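You operate a simulated robot arm through the tools that you are given. There is no shell and no other tool. Be economical: measure what you need, move in short steps, check, and stop when the job is done.

You run a simulated two-armed robot. Do the job below in one go: nothing can be reset, and whatever is moved stays where it is left.

## Task
Hold the drip pan by its grip and scrub the smear off with soap.
Fine: green brush, soaped on the soap pad and put back; one hand keeps the pan still; the clean pan ends on the drip mat. Set down upright: green brush. What is to be rubbed or washed off counts as gone when no trace of it is left.

Only the result counts: the job must be done as asked and must still hold three seconds after the hand-in. Knocking over, shifting, dropping, spilling or breaking anything else fails it.

## Robot
Two 7-joint arms with two-finger parallel grippers on one trunk, on a base that drives. Base frame: it is fixed to the floor where the robot stands at the start and does not move with it; the origin is under the middle of the robot, x ahead of it, y to its left, z up; the surface under the hand at the start is at about z = 1155. Lengths are in mm, angles in degrees, forces in N, time in s.
The left shoulder is at the start at [50, 161, 1098], the right one opposite. With the tool pointing down near the work surface each hand reaches from about 100 to 600 mm from the robot's upright axis, wherever it stands, measured 20 degrees to its own side. Places, roughly: drip mat [200, -700, 900]; green brush (8x4x6 cm) [400, -100, 900]; soap pad [600, -100, 900]. Payload 3.43 kg a hand.
The TCP of each hand is the grasp point between the finger pads, 30 mm short of the fingertips. In the tool frame z runs along the fingers and y along their closing line. The gripper opens to 94 mm. The fingers are 28 mm wide and 10 mm thick; the gripper's body (50 by 96 mm) begins 55 mm behind the TCP.
Orientation is that of the tool frame in the base frame, as a unit quaternion [x, y, z, w]. With the fingers straight down and closing along the base's y, the tool's x points along the base's -x, its y along +y and its z along -z.

## Interface
- The arms move only by the tool nudge_tool. It takes "left_commands", "right_commands" or both (then of equal length, played together; a hand with none holds still); each is one flat list of numbers, 7 for each row, row after row: the shift along the tool's x, y, z in m, then the turn, a rotation vector about the tool's x, y, z in degrees, then the closure, from 0 (fully open) to 1 (shut). In form: [tx, ty, tz, rx, ry, rz, gripper, tx, ty, tz, rx, ry, rz, gripper, ...]. A call has 1 to 12 rows; each row shifts and turns the commanded pose from where the row before left it, along the tool's axes as they then stand. A row lasts 0.2 s, in which the tool goes at most 50 mm and 8.6 degrees; a call with a longer step from one row to the next is refused whole, and so is a gripper value outside its range. A pose out of reach is approached as far as the arm can. The call stops where the force on the tool passes 40 N (or 10 N more than at its start, if that is more) or the arm is blocked; 0.2 s more then pass. Each finger travels about 45 mm/s and halts on what it meets, pressing with about 37 N; the grip force reading is that of the motor and also rises with nothing between the fingers. The clock runs only during rows and for 0.2 s after the last one: add rows that do not move to give the fingers time. It gives the time, the measured TCP pose, the force on the tool (base axes), the opening and the grip force at its end, in the units of the frame above (readings bear some noise), with the torque about the TCP (base axes, N m) and any sound that the robot's microphone picked up.
- Cameras (640 x 400 px; columns grow to the right, rows downward): "scene" is now at [118.9, -53.9, 1250.7]; the picture's right is [-0.56, -0.83, 0.00], its down [-0.24, 0.16, -0.96] and it looks along [0.79, -0.53, -0.29] (base axes); focal length 214 px, centre (320, 200). "left" rides on the left gripper at [76, -14, -102] in its tool frame; the picture's right is [0.18, 0.98, 0.00], its down [-0.75, 0.14, -0.64] and it looks along [-0.63, 0.12, 0.77] (tool axes); focal length 243 px, centre (320, 200). "right" rides on the right gripper at [76, 14, -103] in its tool frame; the picture's right is [-0.18, 0.98, 0.00], its down [-0.75, -0.14, -0.64] and it looks along [-0.63, -0.12, 0.77] (tool axes); focal length 243 px, centre (320, 200). There is no depth. A picture from a camera that has moved, and an enlarged one, comes with that camera's place and axes in the base frame and with its lens.
- get_image(camera): a new picture of that camera. The clock stands still meanwhile.
- move_column(by): slides the trunk up (or, below 0, down) by that many mm; the arms and the scene camera ride with it, the base frame stays. It gives what a move gives, with no picture.
- steer(legs): drives the robot by 1 to 6 legs, each [ahead, left, turn to the left] in mm, mm and degrees, along the robot's own axes; the way and the turn of a leg run together, so that a leg with both is an arc; at most 1500 mm and 180 degrees a leg. The arms and the cameras ride along, it lands a little off, and it stops where it bumps. It gives what a move gives.
- pan_tilt(pan, tilt): turns the head with the scene camera to pan (to the left, within 80 degrees either way) and tilt (down, from -29 to 69), counted from straight ahead of the robot. It gives what a move gives.
- inspect(camera, box): a new picture of the part [left, top, right, bottom] of that camera's present view, enlarged. The clock stands still meanwhile.
- finish_job(): hands the job in; it is judged then, once.

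Work in short steps. Places have to be worked out from the pictures, the camera data and where the tool is seen: move nearer, look again, correct. Check each grasp and each placing, and mend what went wrong. You have 120 turns and 92 pictures in all, those below and enlarged ones among them. Open the grippers and draw the arms clear of the work before you hand the job in, unless the task says otherwise; then end with one line.

The tools are called by a JSON object that holds its "fn" and its "kwargs". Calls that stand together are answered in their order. nudge_tool: Moves the arms, as the interface text tells. Its arguments: {"type":"object","properties":{"left_commands":{"type":"array"},"right_commands":{"type":"array"}},"required":[]} The other tools are called the same way: move_column (by) slides the trunk up or down; steer (legs) drives the base; pan_tilt (pan, tilt) turns the head that bears the scene camera; get_image (camera) takes a picture; inspect (camera, box) takes an enlarged picture of a part of a camera's view; finish_job () hands the job in.

At the start:

```text
clock: 0.0
left_ee_pos: [344.6, -28.6, 1261.1]
left_orientation: [-0.001, 1.0, 0.001, 0.0]
left_force: [0.7, -0.5, -0.3]
left_torque: [0.03, 0.0, -0.03]
left_finger_gap: 93.9
left_finger_force: 0.2
right_ee_pos: [313.0, -473.1, 1253.6]
right_orientation: [0.0, 1.0, 0.0, 0.0]
right_force: [-0.6, 0.5, 0.2]
right_torque: [-0.02, 0.01, 0.0]
right_finger_gap: 94.1
right_finger_force: 0.1
trunk travel left (down, up): [-125.0, 142.0]
robot x, y, heading: [1.2, 4.1, 0.0]
head pan, tilt: [-33.9, 17.0]
```

scene: 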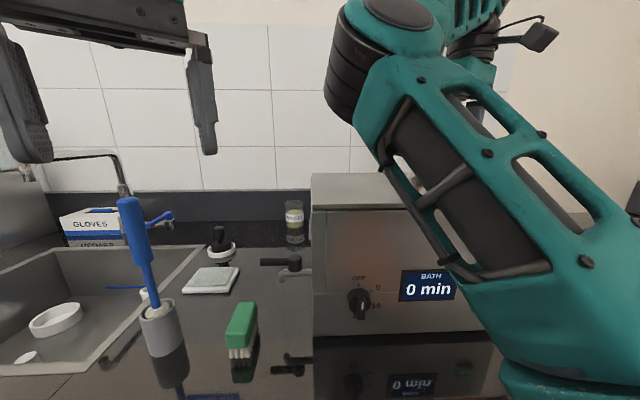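
right: 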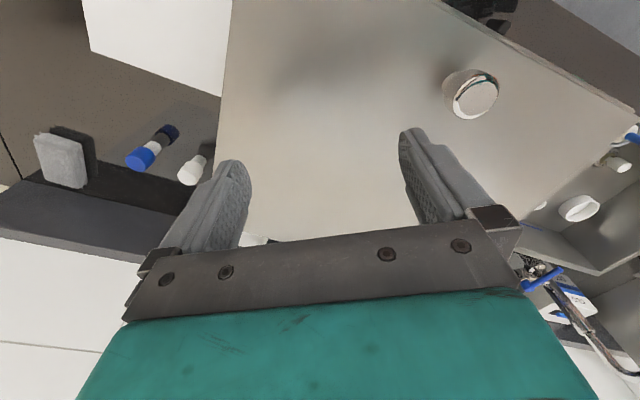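
left: 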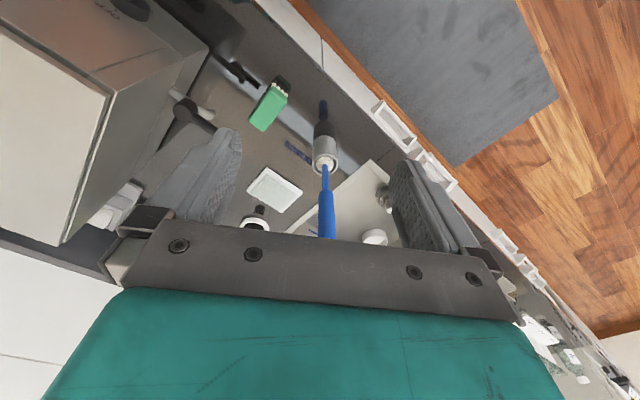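

The start pictures show the green brush, the soap pad, the sink and a bath box, but no pan yet. I'll turn the head to the right, where the drip mat should be.

{"fn": "pan_tilt", "kwargs": {"pan": -75, "tilt": 40}}

{"fn": "get_image", "kwargs": {"camera": "scene"}}

{"fn": "pan_tilt", "kwargs": {"pan": 10, "tilt": 40}}

{"fn": "get_image", "kwargs": {"camera": "scene"}}

```text
clock: 1.1
left_ee_pos: [344.8, -27.9, 1261.3]
left_orientation: [0.0, 1.0, 0.0, 0.0]
left_force: [-0.2, 0.0, -0.4]
left_torque: [-0.02, 0.01, 0.01]
left_finger_gap: 94.1
left_finger_force: 0.1
right_ee_pos: [312.6, -472.7, 1253.5]
right_orientation: [0.001, 1.0, 0.001, 0.0]
right_force: [-0.7, -0.3, -0.3]
right_torque: [-0.01, 0.01, -0.01]
right_finger_gap: 94.5
right_finger_force: 0.0
trunk travel left (down, up): [-125.0, 142.0]
robot x, y, heading: [0.7, 1.4, 0.1]
head pan, tilt: [-75.0, 40.0]
```

```text
88 pictures are left
camera scene: at [63.5, -84.0, 1214.5], right [-0.97, -0.26, 0.0], down [-0.17, 0.62, -0.77], along [0.2, -0.74, -0.64], focal length 214 px, centre (320, 200)
```

scene: 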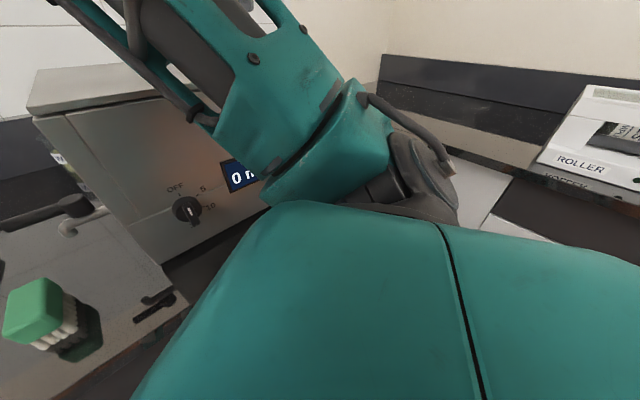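

```text
clock: 2.7
left_ee_pos: [346.6, -26.3, 1263.0]
left_orientation: [0.001, 1.0, -0.002, 0.0]
left_force: [20.5, 31.4, 0.0]
left_torque: [-3.75, 2.47, -2.45]
left_finger_gap: 93.9
left_finger_force: 0.0
right_ee_pos: [313.0, -473.6, 1254.0]
right_orientation: [0.001, 1.0, 0.0, 0.0]
right_force: [-0.3, -0.6, -0.4]
right_torque: [0.02, 0.01, -0.03]
right_finger_gap: 94.0
right_finger_force: 0.1
trunk travel left (down, up): [-125.0, 142.0]
robot x, y, heading: [-0.5, 3.9, -0.1]
head pan, tilt: [10.0, 40.0]
```

```text
87 pictures are left
camera scene: at [115.1, -44.4, 1214.6], right [-0.5, -0.87, 0.0], down [-0.56, 0.32, -0.77], along [0.66, -0.38, -0.64], focal length 214 px, centre (320, 200)
```

scene: 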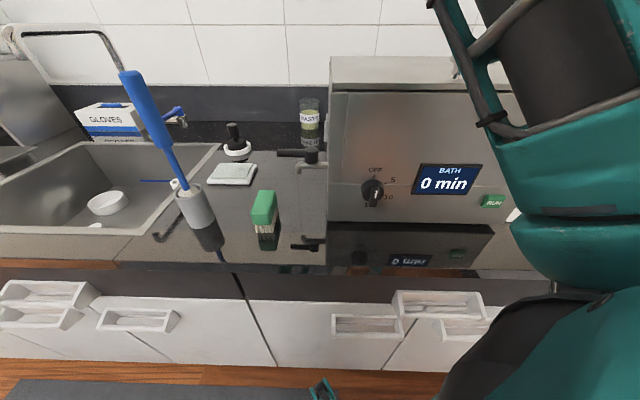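

The head pressed against the left arm while panning, so I'll back it off to pan -30. Then I'll zoom in on the object between the brush and the bath.

{"fn": "pan_tilt", "kwargs": {"pan": -34, "tilt": 40}}

{"fn": "inspect", "kwargs": {"camera": "scene", "box": [140, 90, 360, 270]}}

{"fn": "inspect", "kwargs": {"camera": "left", "box": [120, 0, 420, 240]}}

{"fn": "inspect", "kwargs": {"camera": "right", "box": [0, 60, 640, 400]}}

```text
clock: 3.8
left_ee_pos: [345.0, -28.2, 1261.2]
left_orientation: [0.001, 1.0, 0.0, 0.001]
left_force: [-0.1, 0.3, 0.2]
left_torque: [0.01, -0.01, -0.01]
left_finger_gap: 94.1
left_finger_force: 0.1
right_ee_pos: [312.6, -472.9, 1253.1]
right_orientation: [0.0, 1.0, 0.0, 0.0]
right_force: [-0.1, 0.8, -0.2]
right_torque: [-0.01, 0.01, 0.01]
right_finger_gap: 94.3
right_finger_force: 0.0
trunk travel left (down, up): [-125.0, 142.0]
robot x, y, heading: [-3.3, -1.2, 0.1]
head pan, tilt: [-34.0, 40.0]
```

```text
2.22 times, centred on (250, 180) of scene
camera zoom: at [112.0, -49.3, 1214.4], right [-0.56, -0.83, 0.0], down [-0.53, 0.36, -0.77], along [0.64, -0.43, -0.64], focal length 477 px, centre (476, 244)
```

zoom: 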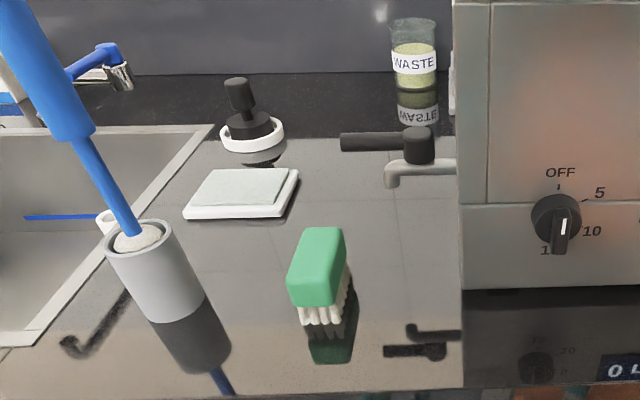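

```text
1.67 times, centred on (270, 120) of left
camera zoom: at [268.0, -41.7, 1363.7], right [-0.18, 0.98, 0.0], down [0.75, 0.14, 0.64], along [0.63, 0.12, -0.77], focal length 404 px, centre (403, 333)
```

zoom: 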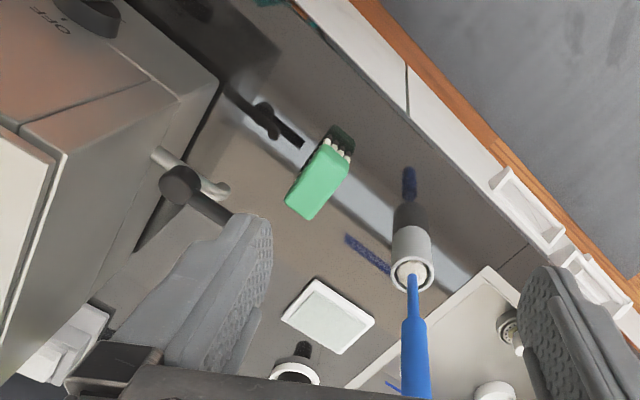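

```text
1.00 times, centred on (320, 230) of right (not enlarged: the box is as wide or as high as the picture)
camera zoom: at [237.4, -459.1, 1356.7], right [0.18, 0.98, 0.0], down [0.75, -0.14, 0.64], along [0.63, -0.12, -0.77], focal length 243 px, centre (320, 170)
```

zoom: 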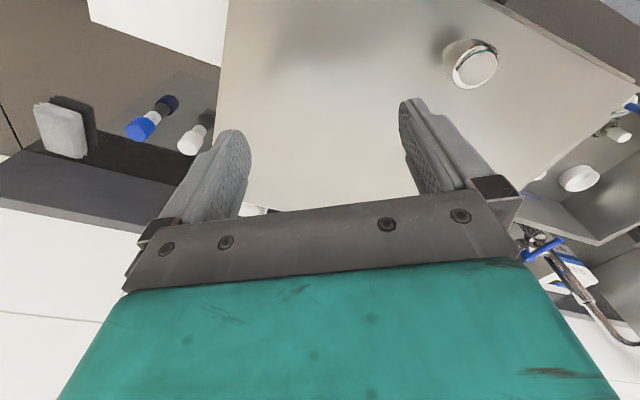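

The counter runs diagonally: the sink is on the left, the bath is in the middle, and the drip mat is behind the bath on the right. I'll turn the right gripper clockwise so its camera sees the right side.

{"fn": "nudge_tool", "kwargs": {"right_commands": [0, 0, -0.02, 0, 0, 8, 0, 0, 0, -0.02, 0, 0, 8, 0, 0, 0, -0.01, 0, 0, 8, 0, 0, 0, 0, 0, 0, 8, 0, 0, 0, 0, 0, 0, 8, 0, 0, 0, 0, 0, 0, 8, 0, 0, 0, 0, 0, 0, 8, 0]}}

{"fn": "get_image", "kwargs": {"camera": "right"}}

```text
clock: 5.4
left_ee_pos: [345.1, -27.7, 1261.8]
left_orientation: [-0.001, 1.0, 0.001, 0.0]
left_force: [-0.7, 0.3, 0.4]
left_torque: [0.01, -0.02, 0.02]
left_finger_gap: 94.0
left_finger_force: 0.0
right_ee_pos: [312.5, -473.9, 1302.8]
right_orientation: [0.47, 0.882, 0.0, 0.0]
right_force: [-0.5, -0.2, -0.5]
right_torque: [0.0, -0.02, 0.0]
right_finger_gap: 94.0
right_finger_force: 0.1
trunk travel left (down, up): [-125.0, 142.0]
robot x, y, heading: [1.7, -1.0, 0.1]
head pan, tilt: [-34.0, 40.0]
```

```text
83 pictures are left
camera right: at [282.8, -402.3, 1406.8], right [0.92, 0.39, 0.0], down [0.3, -0.7, 0.64], along [0.25, -0.59, -0.77], focal length 243 px, centre (320, 200)
```

right: 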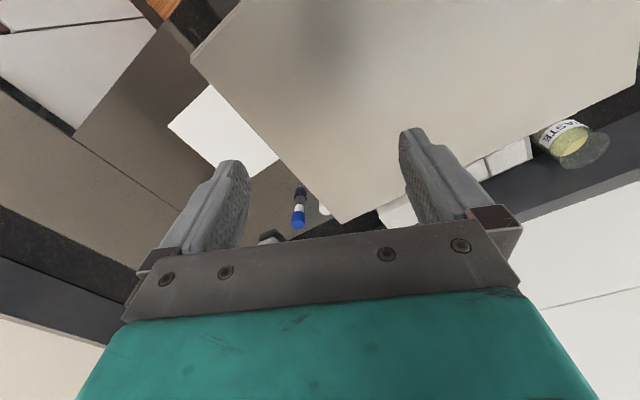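

The white square works out near (179,-689), so it's the drip mat, and it's empty. Next I'll look toward the sink with the left hand's camera.

{"fn": "nudge_tool", "kwargs": {"left_commands": [0, 0, -0.02, 0, 0, -8, 0, 0, 0, -0.02, 0, 0, -8, 0, 0, 0, -0.01, 0, 0, -8, 0, 0, 0, 0, 0, 0, -8, 0, 0, 0, 0, 0, 0, -8, 0, 0, 0, 0, 0, 0, -8, 0]}}

{"fn": "get_image", "kwargs": {"camera": "left"}}

```text
clock: 6.8
left_ee_pos: [345.7, -26.7, 1311.5]
left_orientation: [-0.407, 0.913, 0.0, 0.0]
left_force: [-0.3, -0.2, -0.6]
left_torque: [0.01, 0.01, -0.01]
left_finger_gap: 94.1
left_finger_force: 0.0
right_ee_pos: [313.0, -472.9, 1304.7]
right_orientation: [0.468, 0.884, -0.001, 0.0]
right_force: [-0.1, -0.3, -0.2]
right_torque: [-0.04, 0.04, -0.03]
right_finger_gap: 94.0
right_finger_force: 0.0
trunk travel left (down, up): [-125.0, 142.0]
robot x, y, heading: [-0.9, -0.1, 0.1]
head pan, tilt: [-34.0, 40.0]
```

```text
82 pictures are left
camera left: at [304.8, -92.9, 1413.7], right [-0.85, 0.52, 0.0], down [0.4, 0.66, 0.64], along [0.33, 0.55, -0.77], focal length 243 px, centre (320, 200)
```

left: 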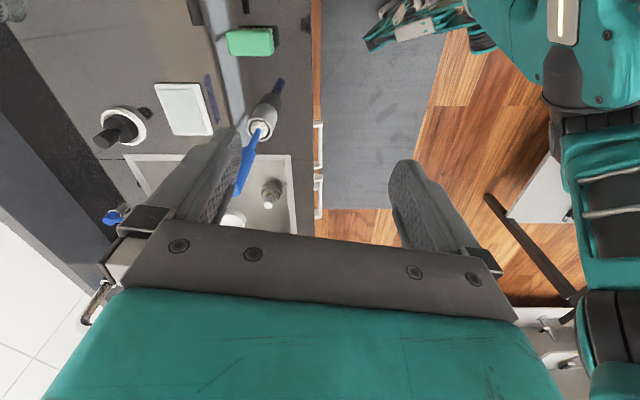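

I still can't see past the sink, so I'll swing the left hand 260 mm to the left. That frees the head and gives its camera a wider view.

{"fn": "nudge_tool", "kwargs": {"left_commands": [-0.0334, 0.03, 0, 0, 0, 0, 0, -0.0334, 0.03, 0, 0, 0, 0, 0, -0.0334, 0.03, 0, 0, 0, 0, 0, -0.0334, 0.03, 0, 0, 0, 0, 0, -0.0334, 0.03, 0, 0, 0, 0, 0, -0.0334, 0.03, 0, 0, 0, 0, 0]}}

{"fn": "get_image", "kwargs": {"camera": "left"}}

{"fn": "pan_tilt", "kwargs": {"pan": 0, "tilt": 35}}

{"fn": "get_image", "kwargs": {"camera": "scene"}}

```text
clock: 8.2
left_ee_pos: [347.0, 241.9, 1309.9]
left_orientation: [-0.406, 0.914, 0.0, 0.0]
left_force: [-0.1, 0.0, -0.2]
left_torque: [0.0, -0.02, -0.03]
left_finger_gap: 94.1
left_finger_force: 0.0
right_ee_pos: [312.8, -471.5, 1304.9]
right_orientation: [0.469, 0.883, 0.0, 0.0]
right_force: [0.5, 0.3, 0.8]
right_torque: [0.0, 0.0, -0.01]
right_finger_gap: 94.0
right_finger_force: 0.1
trunk travel left (down, up): [-125.0, 142.0]
robot x, y, heading: [0.2, 1.2, -0.0]
head pan, tilt: [-34.0, 40.0]
```

```text
81 pictures are left
camera left: at [304.8, 177.7, 1413.4], right [-0.85, 0.52, 0.0], down [0.4, 0.65, 0.64], along [0.33, 0.55, -0.77], focal length 243 px, centre (320, 200)
```

left: 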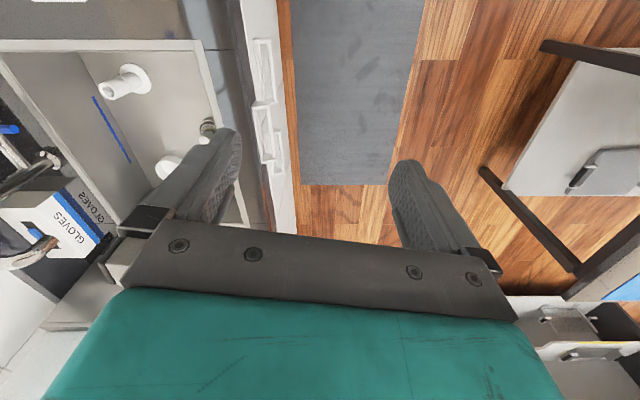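

```text
clock: 9.2
left_ee_pos: [345.5, 241.3, 1311.5]
left_orientation: [-0.407, 0.913, 0.0, 0.0]
left_force: [0.1, 0.5, -0.6]
left_torque: [0.0, -0.01, 0.01]
left_finger_gap: 94.2
left_finger_force: 0.1
right_ee_pos: [313.4, -474.7, 1304.1]
right_orientation: [0.47, 0.883, 0.0, 0.0]
right_force: [1.0, 0.2, 0.0]
right_torque: [-0.01, 0.03, -0.01]
right_finger_gap: 94.0
right_finger_force: 0.0
trunk travel left (down, up): [-125.0, 142.0]
robot x, y, heading: [-1.5, -0.4, 0.2]
head pan, tilt: [0.0, 35.0]
```

```text
80 pictures are left
camera scene: at [129.5, -2.0, 1222.0], right [0.0, -1.0, 0.0], down [-0.57, 0.0, -0.82], along [0.82, 0.0, -0.57], focal length 214 px, centre (320, 200)
```

scene: 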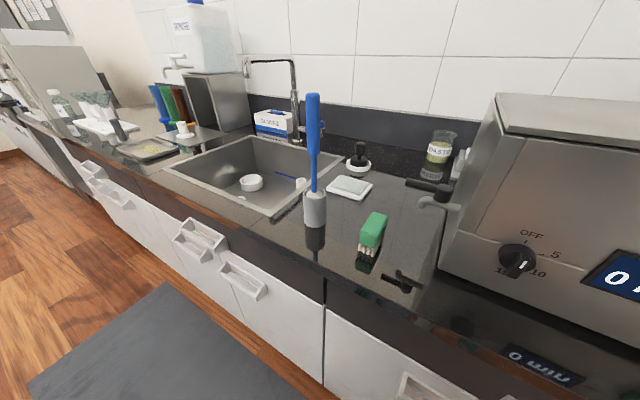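

Left of the sink there's a shallow tray with a dark grip, which looks like the pan. I'll zoom in on it.

{"fn": "inspect", "kwargs": {"camera": "scene", "box": [40, 60, 280, 210]}}

{"fn": "inspect", "kwargs": {"camera": "scene", "box": [280, 130, 470, 300]}}

```text
2.67 times, centred on (160, 135) of scene
camera zoom: at [129.5, -2.0, 1222.0], right [0.0, -1.0, 0.0], down [-0.57, 0.0, -0.82], along [0.82, 0.0, -0.57], focal length 572 px, centre (747, 373)
```

zoom: 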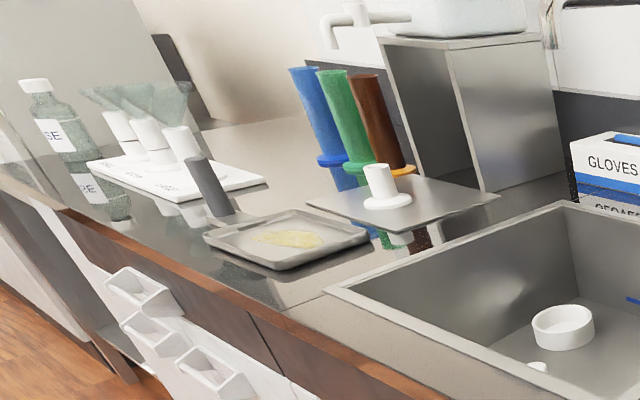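

```text
2.35 times, centred on (375, 215) of scene
camera zoom: at [129.5, -2.0, 1222.0], right [0.0, -1.0, 0.0], down [-0.57, 0.0, -0.82], along [0.82, 0.0, -0.57], focal length 505 px, centre (191, 165)
```

zoom: 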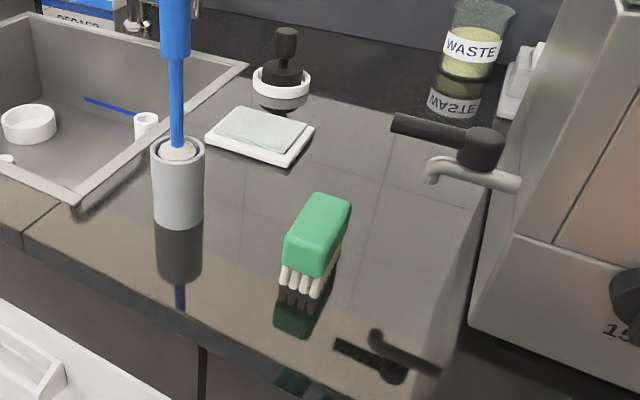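

The pan is left of the sink near (924,669), its grip rising toward the far left, with a yellow smear in it. The counter front runs at about 59°, so I'll shift left and turn to face it (heading about -31°), putting the brush and soap pad in reach of the right hand.

{"fn": "steer", "kwargs": {"legs": [[0, 205, 0], [0, 0, -31]]}}

{"fn": "pan_tilt", "kwargs": {"pan": -5, "tilt": 45}}

{"fn": "get_image", "kwargs": {"camera": "scene"}}

```text
clock: 13.1
left_ee_pos: [421.9, 231.1, 1309.8]
left_orientation: [-0.147, 0.989, 0.0, 0.0]
left_force: [-0.6, -0.5, 0.2]
left_torque: [-0.01, -0.05, -0.01]
left_finger_gap: 94.0
left_finger_force: 0.0
right_ee_pos: [24.0, -363.2, 1303.6]
right_orientation: [0.689, 0.725, 0.0, -0.001]
right_force: [0.3, 0.3, 0.7]
right_torque: [0.03, 0.01, -0.02]
right_finger_gap: 94.1
right_finger_force: 0.0
trunk travel left (down, up): [-125.0, 142.0]
robot x, y, heading: [-0.9, 204.9, -31.2]
head pan, tilt: [0.0, 35.0]
```

```text
clock: 13.8
left_ee_pos: [421.3, 232.2, 1310.2]
left_orientation: [-0.146, 0.989, 0.0, -0.001]
left_force: [-0.7, 1.1, -0.7]
left_torque: [0.0, 0.0, -0.01]
left_finger_gap: 93.8
left_finger_force: 0.2
right_ee_pos: [24.0, -363.2, 1304.4]
right_orientation: [0.689, 0.725, 0.0, 0.0]
right_force: [-0.6, 0.0, 0.3]
right_torque: [0.01, 0.03, -0.03]
right_finger_gap: 93.9
right_finger_force: 0.1
trunk travel left (down, up): [-125.0, 142.0]
robot x, y, heading: [1.1, 204.2, -31.1]
head pan, tilt: [-5.0, 45.0]
```

```text
77 pictures are left
camera scene: at [101.7, 132.8, 1207.2], right [-0.59, -0.81, 0.0], down [-0.57, 0.42, -0.71], along [0.57, -0.42, -0.71], focal length 214 px, centre (320, 200)
```

scene: 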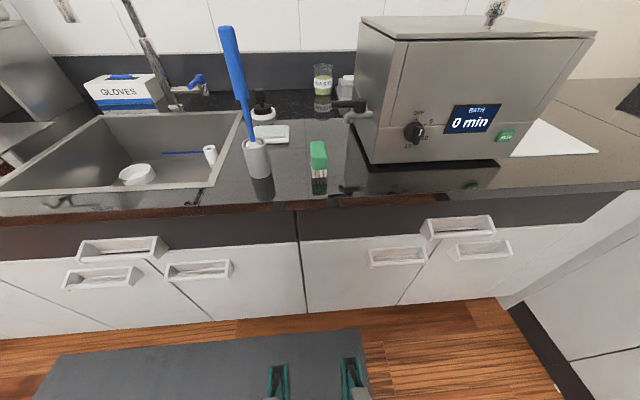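

The robot is at (0,205), heading -31°, facing the counter squarely. I'll drive ahead and left to about (145,205).

{"fn": "steer", "kwargs": {"legs": [[0, 75, 0], [120, 0, 0]]}}

{"fn": "get_image", "kwargs": {"camera": "scene"}}

```text
clock: 16.0
left_ee_pos: [563.3, 233.0, 1310.6]
left_orientation: [-0.147, 0.989, 0.0, -0.001]
left_force: [0.5, -0.2, 0.1]
left_torque: [-0.02, -0.01, 0.01]
left_finger_gap: 94.0
left_finger_force: 0.0
right_ee_pos: [164.7, -361.5, 1304.3]
right_orientation: [0.689, 0.725, -0.001, 0.0]
right_force: [1.0, -0.4, 0.2]
right_torque: [0.01, -0.01, -0.01]
right_finger_gap: 94.2
right_finger_force: 0.0
trunk travel left (down, up): [-125.0, 142.0]
robot x, y, heading: [144.5, 205.1, -31.0]
head pan, tilt: [-5.0, 45.0]
```

```text
76 pictures are left
camera scene: at [243.0, 134.5, 1207.0], right [-0.59, -0.81, 0.0], down [-0.57, 0.42, -0.71], along [0.57, -0.42, -0.71], focal length 214 px, centre (320, 200)
```

scene: 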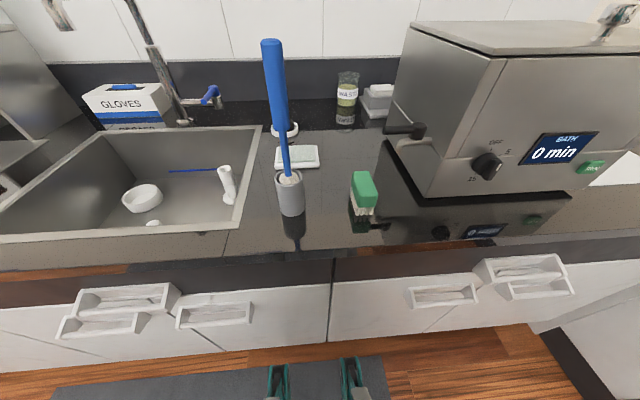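

The brush top works out at about (426,-91,960). I'll turn the right tool to heading -31° and bring it high above the brush.

{"fn": "nudge_tool", "kwargs": {"right_commands": [0, 0, 0, 0, 0, -8, 0, 0, 0, 0, 0, 0, -8, 0, 0, 0, 0, 0, 0, -8, 0, 0, 0, 0, 0, 0, -8, 0, 0, 0, 0, 0, 0, -8, 0, 0, 0, 0, 0, 0, -8, 0, 0, 0, 0, 0, 0, -8, 0]}}

{"fn": "nudge_tool", "kwargs": {"right_commands": [-0.0094, 0.0407, 0, 0, 0, 0, 0, -0.0094, 0.0407, 0, 0, 0, 0, 0, -0.0094, 0.0407, 0, 0, 0, 0, 0, -0.0094, 0.0407, 0, 0, 0, 0, 0, -0.0094, 0.0407, 0, 0, 0, 0, 0, -0.0094, 0.0407, 0, 0, 0, 0, 0, -0.0094, 0.0407, 0, 0, 0, 0, 0, -0.0094, 0.0407, 0, 0, 0, 0, 0, -0.0094, 0.0407, 0, 0, 0, 0, 0]}}

{"fn": "get_image", "kwargs": {"camera": "right"}}

```text
clock: 17.6
left_ee_pos: [560.8, 232.6, 1310.5]
left_orientation: [-0.147, 0.989, 0.0, 0.0]
left_force: [-0.2, 0.4, 0.1]
left_torque: [-0.01, 0.0, 0.0]
left_finger_gap: 94.0
left_finger_force: 0.0
right_ee_pos: [164.5, -361.2, 1304.6]
right_orientation: [0.266, 0.964, 0.0, 0.0]
right_force: [-0.6, 0.5, -0.2]
right_torque: [0.0, 0.01, -0.01]
right_finger_gap: 94.2
right_finger_force: 0.0
trunk travel left (down, up): [-125.0, 142.0]
robot x, y, heading: [137.3, 206.1, -31.0]
head pan, tilt: [-5.0, 45.0]
```

```text
clock: 19.6
left_ee_pos: [562.2, 234.1, 1311.1]
left_orientation: [-0.147, 0.989, 0.001, 0.001]
left_force: [0.5, -0.6, 0.4]
left_torque: [0.01, 0.04, -0.01]
left_finger_gap: 94.0
left_finger_force: 0.2
right_ee_pos: [420.9, -145.1, 1307.8]
right_orientation: [0.268, 0.963, 0.0, 0.001]
right_force: [0.5, -1.2, -0.1]
right_torque: [0.02, -0.01, 0.02]
right_finger_gap: 93.9
right_finger_force: 0.1
right hand out of reach, approached as far as the arm can: row 7, 8, 9
trunk travel left (down, up): [-125.0, 142.0]
robot x, y, heading: [140.2, 209.0, -31.1]
head pan, tilt: [-5.0, 45.0]
```

```text
75 pictures are left
camera right: at [363.7, -93.4, 1410.5], right [0.67, 0.75, 0.0], down [0.57, -0.51, 0.64], along [0.48, -0.43, -0.77], focal length 243 px, centre (320, 200)
```

right: 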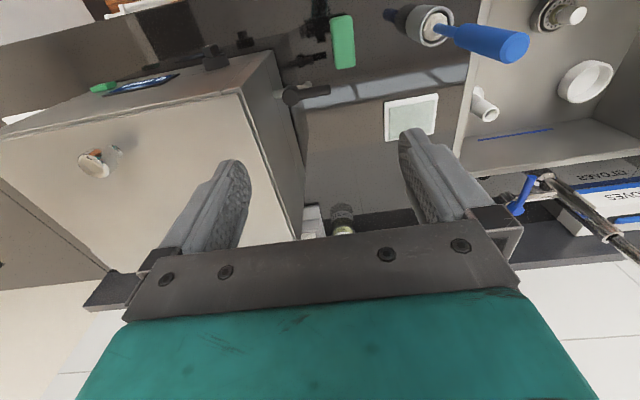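

The arm only falls short because it's so high. The brush is at about (428,-100), its long axis heading roughly -33°, which matches the tool. I'll go down 110 mm and read the pose.

{"fn": "nudge_tool", "kwargs": {"right_commands": [0, 0, 0.04, 0, 0, 0, 0, 0, 0, 0.04, 0, 0, 0, 0, 0, 0, 0.03, 0, 0, 0, 0]}}

```text
clock: 20.4
left_ee_pos: [561.8, 233.1, 1311.0]
left_orientation: [-0.146, 0.989, 0.001, 0.0]
left_force: [-0.4, 1.0, -0.2]
left_torque: [-0.02, -0.02, 0.03]
left_finger_gap: 94.1
left_finger_force: 0.0
right_ee_pos: [436.5, -195.4, 1229.9]
right_orientation: [0.268, 0.963, 0.001, -0.001]
right_force: [-0.7, 0.7, 0.6]
right_torque: [0.02, -0.03, -0.01]
right_finger_gap: 93.9
right_finger_force: 0.1
right hand out of reach, approached as far as the arm can: row 1, 2, 3
trunk travel left (down, up): [-125.0, 142.0]
robot x, y, heading: [142.3, 205.7, -31.2]
head pan, tilt: [-5.0, 45.0]
```

The arm drifted sideways instead of straight down, which looks like an arm-posture limit rather than distance. I'll test with small steps, first along tool +y (left).

{"fn": "nudge_tool", "kwargs": {"right_commands": [0.03, 0.02, 0, 0, 0, 0, 0, 0.03, 0.02, 0, 0, 0, 0, 0]}}

```text
clock: 21.0
left_ee_pos: [561.0, 234.8, 1309.5]
left_orientation: [-0.147, 0.989, 0.0, -0.001]
left_force: [-0.3, -0.2, 0.2]
left_torque: [-0.03, 0.0, 0.04]
left_finger_gap: 94.0
left_finger_force: 0.1
right_ee_pos: [414.7, -181.9, 1261.6]
right_orientation: [0.269, 0.963, 0.003, -0.001]
right_force: [-0.8, -0.2, 0.1]
right_torque: [0.0, 0.02, 0.01]
right_finger_gap: 93.7
right_finger_force: 0.0
right hand out of reach, approached as far as the arm can: row 1, 2
trunk travel left (down, up): [-125.0, 142.0]
robot x, y, heading: [143.7, 205.8, -31.4]
head pan, tilt: [-5.0, 45.0]
```

Lateral reach seems stuck in a poor arm posture. I'll pull the hand back toward the robot and then approach from there.

{"fn": "nudge_tool", "kwargs": {"right_commands": [0.04, -0.02, 0, 0, 0, 0, 0, 0.04, -0.02, 0, 0, 0, 0, 0, 0.04, -0.02, 0, 0, 0, 0, 0, 0.02, -0.02, 0, 0, 0, 0, 0]}}

{"fn": "get_image", "kwargs": {"camera": "scene"}}

```text
clock: 22.0
left_ee_pos: [562.4, 233.0, 1310.6]
left_orientation: [-0.147, 0.989, 0.0, 0.0]
left_force: [0.0, 0.0, -0.2]
left_torque: [0.01, 0.0, -0.01]
left_finger_gap: 93.9
left_finger_force: 0.0
right_ee_pos: [272.1, -216.9, 1279.7]
right_orientation: [0.268, 0.963, 0.0, -0.001]
right_force: [-0.4, 0.4, 0.3]
right_torque: [0.0, 0.02, -0.02]
right_finger_gap: 93.8
right_finger_force: 0.1
right hand out of reach, approached as far as the arm can: row 1, 2, 3, 4
trunk travel left (down, up): [-125.0, 142.0]
robot x, y, heading: [141.6, 207.1, -30.9]
head pan, tilt: [-5.0, 45.0]
```

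```text
74 pictures are left
camera scene: at [245.2, 137.8, 1208.5], right [-0.55, -0.84, 0.0], down [-0.58, 0.38, -0.72], along [0.6, -0.39, -0.7], focal length 214 px, centre (320, 200)
```

scene: 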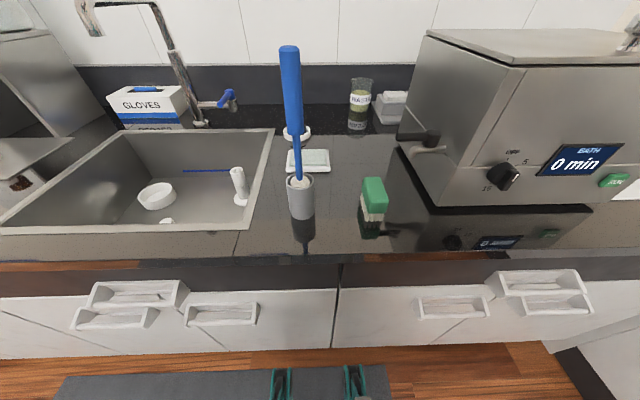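

The head's true heading shifted although its reading didn't, so the right arm is pressing against the camera head. I'll turn the head to the left, out of its way.

{"fn": "pan_tilt", "kwargs": {"pan": 45, "tilt": 45}}

{"fn": "nudge_tool", "kwargs": {"right_commands": [0, 0, 0, 0, 0, 0, 0, -0.02, 0.03, 0, 0, 0, 0, 0, -0.02, 0.03, 0, 0, 0, 0, 0]}}

```text
clock: 23.2
left_ee_pos: [561.0, 233.9, 1310.6]
left_orientation: [-0.148, 0.989, 0.0, 0.0]
left_force: [0.1, -0.2, 0.6]
left_torque: [-0.02, 0.02, -0.01]
left_finger_gap: 93.8
left_finger_force: 0.1
right_ee_pos: [272.2, -216.2, 1279.2]
right_orientation: [0.268, 0.964, 0.001, -0.001]
right_force: [0.3, -0.2, -0.2]
right_torque: [0.0, 0.04, 0.0]
right_finger_gap: 94.2
right_finger_force: 0.1
trunk travel left (down, up): [-125.0, 142.0]
robot x, y, heading: [138.8, 203.4, -31.1]
head pan, tilt: [45.0, 45.0]
```

```text
clock: 24.0
left_ee_pos: [562.0, 234.5, 1310.1]
left_orientation: [-0.147, 0.989, 0.0, -0.001]
left_force: [-1.1, -0.3, 0.4]
left_torque: [0.0, 0.02, -0.04]
left_finger_gap: 93.9
left_finger_force: 0.0
right_ee_pos: [337.8, -185.3, 1279.6]
right_orientation: [0.268, 0.963, 0.0, 0.0]
right_force: [-0.1, 0.0, 0.0]
right_torque: [0.0, 0.01, -0.03]
right_finger_gap: 93.8
right_finger_force: 0.0
trunk travel left (down, up): [-125.0, 142.0]
robot x, y, heading: [140.1, 206.2, -31.3]
head pan, tilt: [45.0, 45.0]
```

That worked: the arm now follows its commands. Moving above the brush, then down to z≈1060.

{"fn": "nudge_tool", "kwargs": {"right_commands": [-0.011, 0.04, 0, 0, 0, 0, 0, -0.011, 0.04, 0, 0, 0, 0, 0, -0.011, 0.039, 0, 0, 0, 0, 0, 0, 0, 0.04, 0, 0, 0, 0, 0, 0, 0.04, 0, 0, 0, 0, 0, 0, 0.04, 0, 0, 0, 0, 0, 0, 0.04, 0, 0, 0, 0, 0, 0, 0.04, 0, 0, 0, 0, 0, 0, 0.02, 0, 0, 0, 0]}}

{"fn": "get_image", "kwargs": {"camera": "right"}}

```text
clock: 25.7
left_ee_pos: [561.7, 233.7, 1310.5]
left_orientation: [-0.147, 0.989, 0.001, 0.0]
left_force: [-0.1, -0.5, 0.8]
left_torque: [0.06, 0.04, -0.03]
left_finger_gap: 94.1
left_finger_force: 0.1
right_ee_pos: [459.8, -218.5, 1185.0]
right_orientation: [0.27, 0.963, -0.005, 0.007]
right_force: [-2.4, 5.2, 17.3]
right_torque: [-0.32, 0.81, -0.36]
right_finger_gap: 92.0
right_finger_force: 0.1
right hand out of reach, approached as far as the arm can: row 1, 2, 3, 4, 5, 6, 7, 8
trunk travel left (down, up): [-125.0, 142.0]
robot x, y, heading: [142.8, 209.5, -31.2]
head pan, tilt: [45.0, 45.0]
stopped in row 8 (right hand): the force on the tool passed its limit at 56 N (the readings are from after the stop); the commanded pose is now the measured one
```

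```text
73 pictures are left
camera right: at [402.1, -164.8, 1286.2], right [0.67, 0.74, 0.0], down [0.56, -0.5, 0.65], along [0.49, -0.44, -0.76], focal length 243 px, centre (320, 200)
```

right: 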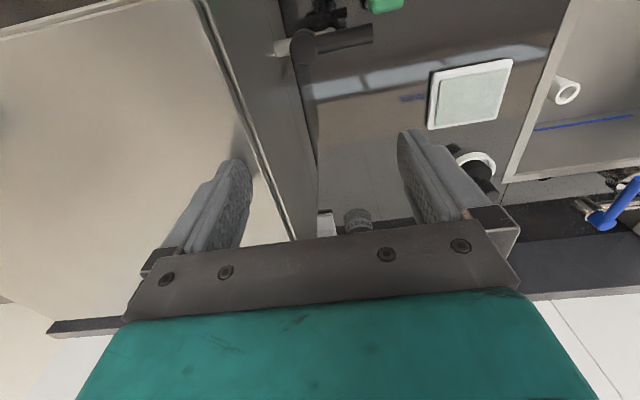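

The hand drifted right again and tapped the bath top. I'll first lift it back clear of the bath, then look at the arm with the head camera.

{"fn": "nudge_tool", "kwargs": {"right_commands": [0, 0, -0.04, 0, 0, 0, 0, 0, 0, -0.04, 0, 0, 0, 0, 0, 0, -0.02, 0, 0, 0, 0]}}

{"fn": "get_image", "kwargs": {"camera": "scene"}}

{"fn": "get_image", "kwargs": {"camera": "left"}}

```text
clock: 26.5
left_ee_pos: [561.0, 232.4, 1311.3]
left_orientation: [-0.147, 0.989, 0.0, -0.001]
left_force: [0.1, -0.4, 0.8]
left_torque: [0.02, -0.02, -0.03]
left_finger_gap: 93.8
left_finger_force: 0.0
right_ee_pos: [458.9, -216.2, 1282.3]
right_orientation: [0.269, 0.963, -0.004, 0.005]
right_force: [-1.0, -0.4, -0.3]
right_torque: [-0.03, -0.03, 0.0]
right_finger_gap: 94.0
right_finger_force: 0.1
trunk travel left (down, up): [-125.0, 142.0]
robot x, y, heading: [142.6, 207.2, -31.3]
head pan, tilt: [45.0, 45.0]
```

```text
72 pictures are left
camera scene: at [254.8, 202.0, 1207.2], right [0.24, -0.97, 0.0], down [-0.69, -0.17, -0.71], along [0.69, 0.17, -0.71], focal length 214 px, centre (320, 200)
```

scene: 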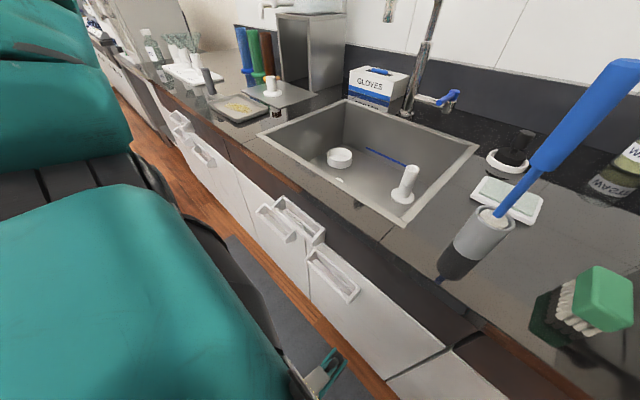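

```text
71 pictures are left
camera left: at [492.0, 198.2, 1413.5], right [-0.46, 0.89, 0.0], down [0.68, 0.35, 0.64], along [0.57, 0.3, -0.77], focal length 243 px, centre (320, 200)
```

left: 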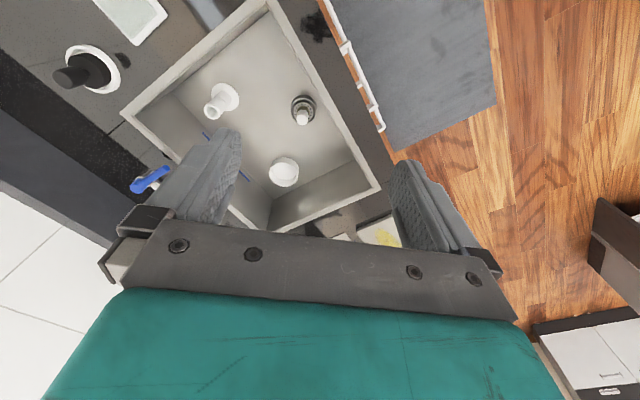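

The head isn't touched now. I want to see the right arm's elbow posture, so I'll look with the head nearly straight and level.

{"fn": "pan_tilt", "kwargs": {"pan": 10, "tilt": -10}}

{"fn": "get_image", "kwargs": {"camera": "scene"}}

```text
clock: 27.7
left_ee_pos: [561.8, 233.3, 1310.9]
left_orientation: [-0.147, 0.989, 0.002, 0.0]
left_force: [-0.3, 0.4, 0.3]
left_torque: [-0.01, 0.0, 0.0]
left_finger_gap: 94.0
left_finger_force: 0.0
right_ee_pos: [459.1, -217.2, 1280.6]
right_orientation: [0.27, 0.963, -0.004, 0.006]
right_force: [-0.1, -0.1, 0.1]
right_torque: [0.01, -0.01, 0.04]
right_finger_gap: 93.9
right_finger_force: 0.0
trunk travel left (down, up): [-125.0, 142.0]
robot x, y, heading: [139.3, 206.2, -31.3]
head pan, tilt: [10.0, -10.0]
```

```text
70 pictures are left
camera scene: at [255.3, 152.4, 1293.3], right [-0.36, -0.93, 0.0], down [0.16, -0.06, -0.98], along [0.92, -0.35, 0.17], focal length 214 px, centre (320, 200)
```

scene: 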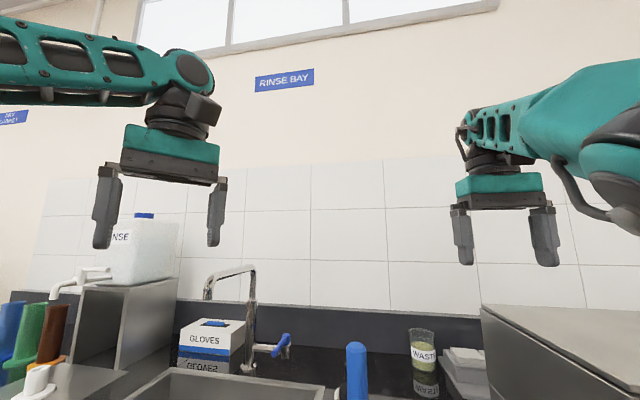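

The elbows are out to the sides and the hand just doesn't reach far inward at this height. I'll shift the robot 110 mm further left so the brush lies more to the right hand's own side.

{"fn": "steer", "kwargs": {"legs": [[0, 110, 0]]}}

{"fn": "nudge_tool", "kwargs": {"right_commands": [0.03, 0, 0, 0, 0, 0, 0, 0.03, 0, 0, 0, 0, 0, 0, 0.03, 0, 0, 0, 0, 0, 0]}}

```text
clock: 29.4
left_ee_pos: [617.9, 327.5, 1310.8]
left_orientation: [-0.148, 0.989, 0.0, -0.001]
left_force: [1.3, 0.3, -1.1]
left_torque: [-0.04, -0.03, -0.02]
left_finger_gap: 94.0
left_finger_force: 0.0
right_ee_pos: [518.1, -122.2, 1281.6]
right_orientation: [0.27, 0.963, -0.003, 0.005]
right_force: [0.5, -0.5, -0.6]
right_torque: [0.02, 0.01, -0.02]
right_finger_gap: 93.9
right_finger_force: 0.1
trunk travel left (down, up): [-125.0, 142.0]
robot x, y, heading: [198.2, 299.9, -31.1]
head pan, tilt: [10.0, -10.0]
```

```text
clock: 30.2
left_ee_pos: [619.3, 328.6, 1311.2]
left_orientation: [-0.147, 0.989, 0.0, 0.0]
left_force: [-0.8, 0.4, 0.3]
left_torque: [0.02, 0.0, -0.01]
left_finger_gap: 93.8
left_finger_force: 0.1
right_ee_pos: [439.0, -79.7, 1283.0]
right_orientation: [0.269, 0.963, -0.003, 0.006]
right_force: [0.1, 0.4, -0.4]
right_torque: [0.01, 0.03, 0.03]
right_finger_gap: 93.8
right_finger_force: 0.1
right hand out of reach, approached as far as the arm can: row 3
trunk travel left (down, up): [-125.0, 142.0]
robot x, y, heading: [194.4, 299.4, -31.3]
head pan, tilt: [10.0, -10.0]
```

Now at (439,-80), nearly above the brush. I'll shift 22 mm along tool -y and descend, watching the drift.

{"fn": "nudge_tool", "kwargs": {"right_commands": [0, -0.022, 0, 0, 0, 0, 0, 0, 0, 0.03, 0, 0, 0, 0, 0, 0, 0.03, 0, 0, 0, 0, 0, 0, 0.03, 0, 0, 0, 0]}}

```text
clock: 31.2
left_ee_pos: [618.7, 326.3, 1311.1]
left_orientation: [-0.147, 0.989, 0.001, -0.001]
left_force: [0.6, 0.9, -0.5]
left_torque: [0.02, -0.01, 0.03]
left_finger_gap: 94.0
left_finger_force: 0.1
right_ee_pos: [430.4, -122.9, 1202.9]
right_orientation: [0.268, 0.963, -0.003, 0.006]
right_force: [-0.1, 0.1, 0.1]
right_torque: [-0.03, -0.01, -0.03]
right_finger_gap: 94.0
right_finger_force: 0.0
right hand out of reach, approached as far as the arm can: row 3, 4
trunk travel left (down, up): [-125.0, 142.0]
robot x, y, heading: [197.0, 297.1, -31.0]
head pan, tilt: [10.0, -10.0]
```

Descending still pushes the hand right, so I suspect a wrist-turn limit. I'll test by turning the tool 24° left and asking for the same spot.

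{"fn": "nudge_tool", "kwargs": {"right_commands": [0, 0, 0, 0, 0, -8, 0, 0, 0, 0, 0, 0, -8, 0, 0, 0, 0, 0, 0, -8, 0, 0, 0, 0.02, 0, 0, 0, 0]}}

{"fn": "get_image", "kwargs": {"camera": "scene"}}

```text
clock: 32.2
left_ee_pos: [618.8, 327.0, 1310.3]
left_orientation: [-0.147, 0.989, 0.0, 0.0]
left_force: [0.0, 0.3, -0.1]
left_torque: [0.0, 0.01, 0.03]
left_finger_gap: 93.9
left_finger_force: 0.0
right_ee_pos: [429.7, -129.2, 1184.2]
right_orientation: [0.062, 0.998, -0.003, 0.005]
right_force: [0.3, 0.1, 0.5]
right_torque: [0.0, 0.02, 0.01]
right_finger_gap: 94.1
right_finger_force: 0.0
right hand out of reach, approached as far as the arm can: row 4
trunk travel left (down, up): [-125.0, 142.0]
robot x, y, heading: [199.1, 300.8, -31.1]
head pan, tilt: [10.0, -10.0]
```

```text
69 pictures are left
camera scene: at [312.3, 246.5, 1293.3], right [-0.36, -0.93, 0.0], down [0.16, -0.06, -0.98], along [0.92, -0.35, 0.17], focal length 214 px, centre (320, 200)
```

scene: 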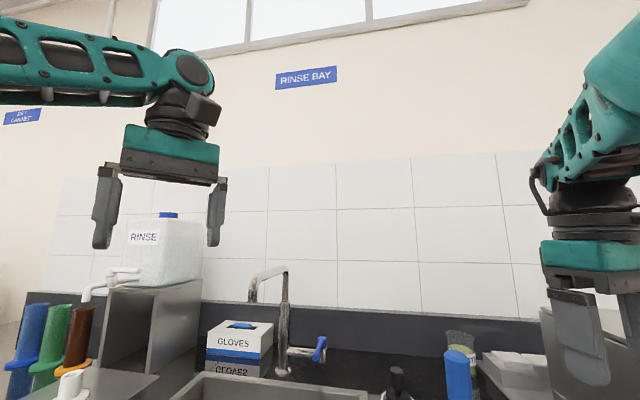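

Turning was fine and only descending fails: the wrist can't bend enough with the shoulders this high. Lowering the trunk should fix it, so I'll first lift and shift back over the brush, clear of the bath.

{"fn": "nudge_tool", "kwargs": {"right_commands": [0, 0, -0.04, 0, 0, 8, 0, 0, 0, -0.04, 0, 0, 8, 0, 0, 0.0, -0.01, 0, 0, 8, 0, 0, 0.025, 0, 0, 0, 0, 0]}}

{"fn": "move_column", "kwargs": {"by": -60}}

```text
clock: 33.2
left_ee_pos: [619.1, 328.2, 1312.3]
left_orientation: [-0.147, 0.989, 0.001, 0.0]
left_force: [0.3, -0.3, -0.1]
left_torque: [0.01, 0.01, -0.02]
left_finger_gap: 94.1
left_finger_force: 0.1
right_ee_pos: [441.8, -106.0, 1276.4]
right_orientation: [0.271, 0.963, -0.004, 0.005]
right_force: [-0.2, 0.4, 0.4]
right_torque: [-0.04, 0.04, -0.01]
right_finger_gap: 94.0
right_finger_force: 0.0
trunk travel left (down, up): [-125.0, 142.0]
robot x, y, heading: [200.2, 303.2, -30.9]
head pan, tilt: [10.0, -10.0]
```

```text
clock: 34.2
left_ee_pos: [618.2, 326.9, 1250.5]
left_orientation: [-0.147, 0.989, 0.001, 0.001]
left_force: [-0.9, 1.1, 0.4]
left_torque: [0.01, -0.02, -0.03]
left_finger_gap: 93.9
left_finger_force: 0.1
right_ee_pos: [442.0, -106.1, 1215.9]
right_orientation: [0.27, 0.963, -0.004, 0.006]
right_force: [-0.8, 0.0, 0.4]
right_torque: [0.02, 0.01, -0.03]
right_finger_gap: 94.1
right_finger_force: 0.1
trunk travel left (down, up): [-65.0, 202.0]
robot x, y, heading: [194.0, 298.9, -31.2]
head pan, tilt: [10.0, -10.0]
```

Going well; I'll lower the trunk nearly all the rest of the way and view the brush.

{"fn": "move_column", "kwargs": {"by": -62}}

{"fn": "get_image", "kwargs": {"camera": "right"}}

```text
clock: 35.2
left_ee_pos: [619.1, 327.3, 1188.4]
left_orientation: [-0.147, 0.989, 0.002, -0.001]
left_force: [-0.4, 0.4, 0.0]
left_torque: [-0.03, 0.01, 0.03]
left_finger_gap: 94.2
left_finger_force: 0.0
right_ee_pos: [442.1, -107.0, 1154.0]
right_orientation: [0.269, 0.963, -0.003, 0.005]
right_force: [0.0, -0.2, 1.1]
right_torque: [0.05, 0.06, -0.02]
right_finger_gap: 94.1
right_finger_force: 0.0
trunk travel left (down, up): [-3.0, 264.0]
robot x, y, heading: [196.1, 299.5, -31.4]
head pan, tilt: [10.0, -10.0]
```

```text
68 pictures are left
camera right: at [383.4, -54.1, 1255.8], right [0.67, 0.74, 0.0], down [0.56, -0.51, 0.65], along [0.48, -0.44, -0.76], focal length 243 px, centre (320, 200)
```

right: 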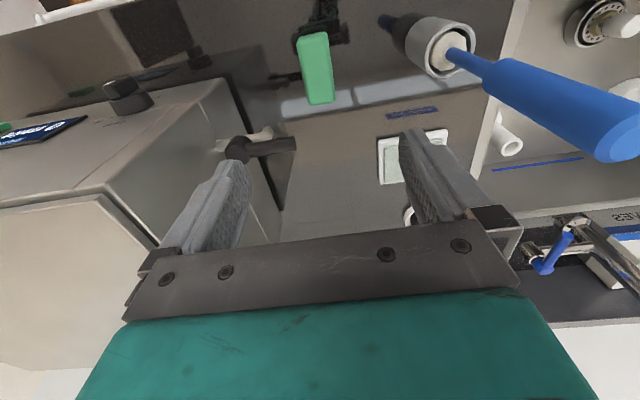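

The brush centre comes out at about (428,-101), axis heading about -35°. I'll align over it and descend to z≈1010.

{"fn": "nudge_tool", "kwargs": {"right_commands": [0.0137, -0.0024, 0, 0, 0, 4, 0, 0, 0, 0.04, 0, 0, 0, 0, 0, 0, 0.04, 0, 0, 0, 0, 0, 0, 0.04, 0, 0, 0, 0, 0, 0, 0.024, 0, 0, 0, 0]}}

{"fn": "get_image", "kwargs": {"camera": "right"}}

```text
clock: 36.4
left_ee_pos: [618.5, 328.2, 1188.0]
left_orientation: [-0.147, 0.989, 0.0, 0.0]
left_force: [0.3, 1.3, -0.2]
left_torque: [0.02, 0.0, -0.01]
left_finger_gap: 93.8
left_finger_force: 0.0
right_ee_pos: [429.6, -141.5, 1025.0]
right_orientation: [0.304, 0.953, -0.002, 0.006]
right_force: [-1.3, 2.2, 0.5]
right_torque: [-0.04, 0.01, -0.15]
right_finger_gap: 93.8
right_finger_force: 0.0
right hand out of reach, approached as far as the arm can: row 2, 3, 4, 5
trunk travel left (down, up): [-3.0, 264.0]
robot x, y, heading: [195.3, 301.2, -31.3]
head pan, tilt: [10.0, -10.0]
```

```text
67 pictures are left
camera right: at [374.5, -85.5, 1126.5], right [0.72, 0.7, 0.0], down [0.53, -0.55, 0.65], along [0.45, -0.47, -0.76], focal length 243 px, centre (320, 200)
```

right: 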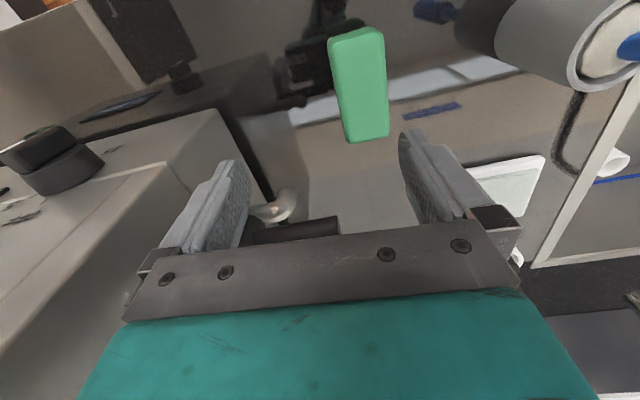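

The hand again veered right while descending, so something may be touching the upper arm. I'll look at the right arm with the head camera.

{"fn": "pan_tilt", "kwargs": {"pan": -20, "tilt": 20}}

{"fn": "get_image", "kwargs": {"camera": "scene"}}

```text
clock: 37.3
left_ee_pos: [618.3, 329.2, 1187.9]
left_orientation: [-0.147, 0.989, 0.0, 0.0]
left_force: [0.4, -0.1, 0.2]
left_torque: [-0.01, 0.01, -0.03]
left_finger_gap: 94.2
left_finger_force: 0.0
right_ee_pos: [428.4, -142.9, 1023.5]
right_orientation: [0.304, 0.953, 0.001, 0.005]
right_force: [-3.0, 3.8, 1.8]
right_torque: [-0.09, 0.03, -0.23]
right_finger_gap: 93.4
right_finger_force: 0.1
trunk travel left (down, up): [-3.0, 264.0]
robot x, y, heading: [198.2, 299.9, -31.1]
head pan, tilt: [-20.0, 20.0]
```

```text
66 pictures are left
camera scene: at [295.2, 207.8, 1132.1], right [-0.75, -0.67, 0.0], down [-0.17, 0.19, -0.97], along [0.64, -0.72, -0.26], focal length 214 px, centre (320, 200)
```

scene: 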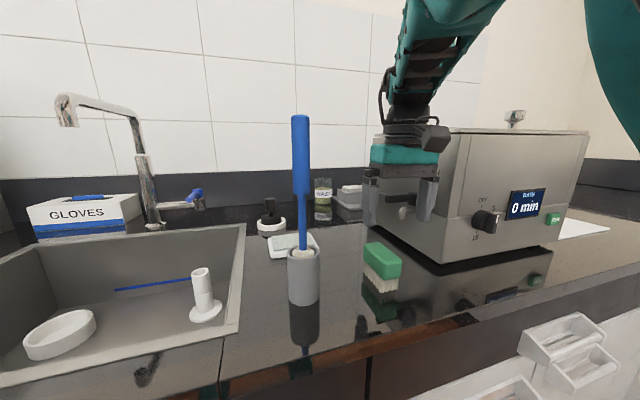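

The elbow is high, with the upper arm close to the head, so the hand can't come inward and low. I'll lift the hand and shift the robot 110 mm further left, so the brush sits well to the right hand's side.

{"fn": "nudge_tool", "kwargs": {"right_commands": [0, 0, -0.04, 0, 0, 0, 0, 0, 0, -0.04, 0, 0, 0, 0, 0, 0, -0.03, 0, 0, 0, 0]}}

{"fn": "pan_tilt", "kwargs": {"pan": 10, "tilt": 40}}

{"fn": "steer", "kwargs": {"legs": [[0, 110, 0]]}}

```text
clock: 38.1
left_ee_pos: [619.5, 327.5, 1188.5]
left_orientation: [-0.147, 0.989, 0.0, 0.0]
left_force: [0.1, 0.5, 0.0]
left_torque: [-0.02, -0.01, 0.02]
left_finger_gap: 93.9
left_finger_force: 0.1
right_ee_pos: [427.6, -140.4, 1136.7]
right_orientation: [0.303, 0.953, -0.004, 0.007]
right_force: [-0.4, 0.2, 0.7]
right_torque: [-0.03, -0.02, -0.03]
right_finger_gap: 94.0
right_finger_force: 0.0
trunk travel left (down, up): [-3.0, 264.0]
robot x, y, heading: [199.8, 296.9, -31.3]
head pan, tilt: [-20.0, 20.0]
```

```text
clock: 39.1
left_ee_pos: [618.6, 328.2, 1187.9]
left_orientation: [-0.147, 0.989, 0.002, 0.0]
left_force: [0.4, -1.1, -0.3]
left_torque: [0.0, -0.02, 0.0]
left_finger_gap: 94.1
left_finger_force: 0.1
right_ee_pos: [428.0, -141.0, 1135.8]
right_orientation: [0.303, 0.953, -0.003, 0.007]
right_force: [0.5, -1.2, 0.7]
right_torque: [-0.02, 0.03, 0.0]
right_finger_gap: 94.2
right_finger_force: 0.1
trunk travel left (down, up): [-3.0, 264.0]
robot x, y, heading: [193.3, 301.3, -31.3]
head pan, tilt: [10.0, 40.0]
```

```text
clock: 40.7
left_ee_pos: [676.2, 419.8, 1189.0]
left_orientation: [-0.147, 0.989, 0.001, 0.0]
left_force: [0.0, 0.2, -0.5]
left_torque: [-0.01, -0.03, -0.01]
left_finger_gap: 93.9
left_finger_force: 0.0
right_ee_pos: [484.6, -48.4, 1134.9]
right_orientation: [0.303, 0.953, -0.003, 0.007]
right_force: [-3.4, -8.3, 3.7]
right_torque: [0.1, -0.04, -0.02]
right_finger_gap: 88.9
right_finger_force: 0.0
trunk travel left (down, up): [-3.0, 264.0]
robot x, y, heading: [253.7, 394.8, -30.8]
head pan, tilt: [10.0, 40.0]
```

The left finger is now touching the blue stick, with about 9 N. I'll back away to the right at once and look.

{"fn": "nudge_tool", "kwargs": {"right_commands": [0, -0.01, 0, 0, 0, 0, 0, 0, -0.02, 0, 0, 0, 0, 0, 0, -0.03, 0, 0, 0, 0, 0]}}

{"fn": "get_image", "kwargs": {"camera": "scene"}}

```text
clock: 41.5
left_ee_pos: [675.9, 421.2, 1188.0]
left_orientation: [-0.148, 0.989, 0.001, 0.0]
left_force: [0.2, -0.3, 0.1]
left_torque: [0.02, 0.0, 0.0]
left_finger_gap: 94.2
left_finger_force: 0.1
right_ee_pos: [450.0, -96.8, 1134.4]
right_orientation: [0.303, 0.953, -0.003, 0.006]
right_force: [0.3, 0.2, -0.4]
right_torque: [-0.02, 0.02, 0.0]
right_finger_gap: 94.0
right_finger_force: 0.1
trunk travel left (down, up): [-3.0, 264.0]
robot x, y, heading: [257.6, 390.8, -31.1]
head pan, tilt: [10.0, 40.0]
```

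```text
65 pictures are left
camera scene: at [369.4, 340.1, 1092.4], right [-0.36, -0.93, 0.0], down [-0.6, 0.23, -0.77], along [0.71, -0.28, -0.64], focal length 214 px, centre (320, 200)
```

scene: 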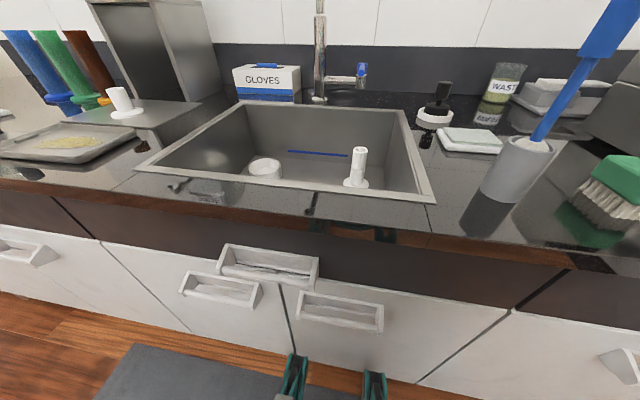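

The stick still stands at about (495,12). I'll keep well away from it. Now I'll align over the brush and descend to z≈1025.

{"fn": "nudge_tool", "kwargs": {"right_commands": [0.0156, -0.016, 0, 0, 0, 0, 0, 0, 0, 0.04, 0, 0, 0, 0, 0, 0, 0.04, 0, 0, 0, 0, 0, 0, 0.03, 0, 0, 0, 0]}}

{"fn": "get_image", "kwargs": {"camera": "right"}}

```text
clock: 42.5
left_ee_pos: [676.9, 421.0, 1189.4]
left_orientation: [-0.147, 0.989, 0.001, 0.0]
left_force: [-0.3, -0.1, 0.2]
left_torque: [0.0, -0.03, -0.03]
left_finger_gap: 94.1
left_finger_force: 0.1
right_ee_pos: [428.7, -101.6, 1024.1]
right_orientation: [0.302, 0.953, -0.004, 0.006]
right_force: [-0.8, 0.6, 0.0]
right_torque: [0.0, 0.01, 0.0]
right_finger_gap: 94.0
right_finger_force: 0.1
trunk travel left (down, up): [-3.0, 264.0]
robot x, y, heading: [254.0, 393.1, -30.9]
head pan, tilt: [10.0, 40.0]
```

```text
64 pictures are left
camera right: at [374.1, -44.6, 1125.9], right [0.72, 0.7, 0.0], down [0.53, -0.54, 0.65], along [0.45, -0.47, -0.76], focal length 243 px, centre (320, 200)
```

right: 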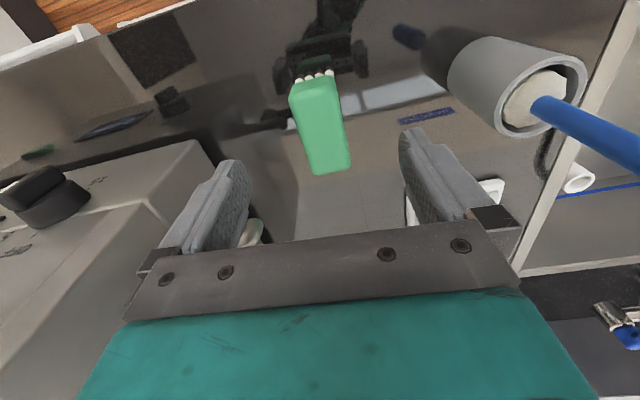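

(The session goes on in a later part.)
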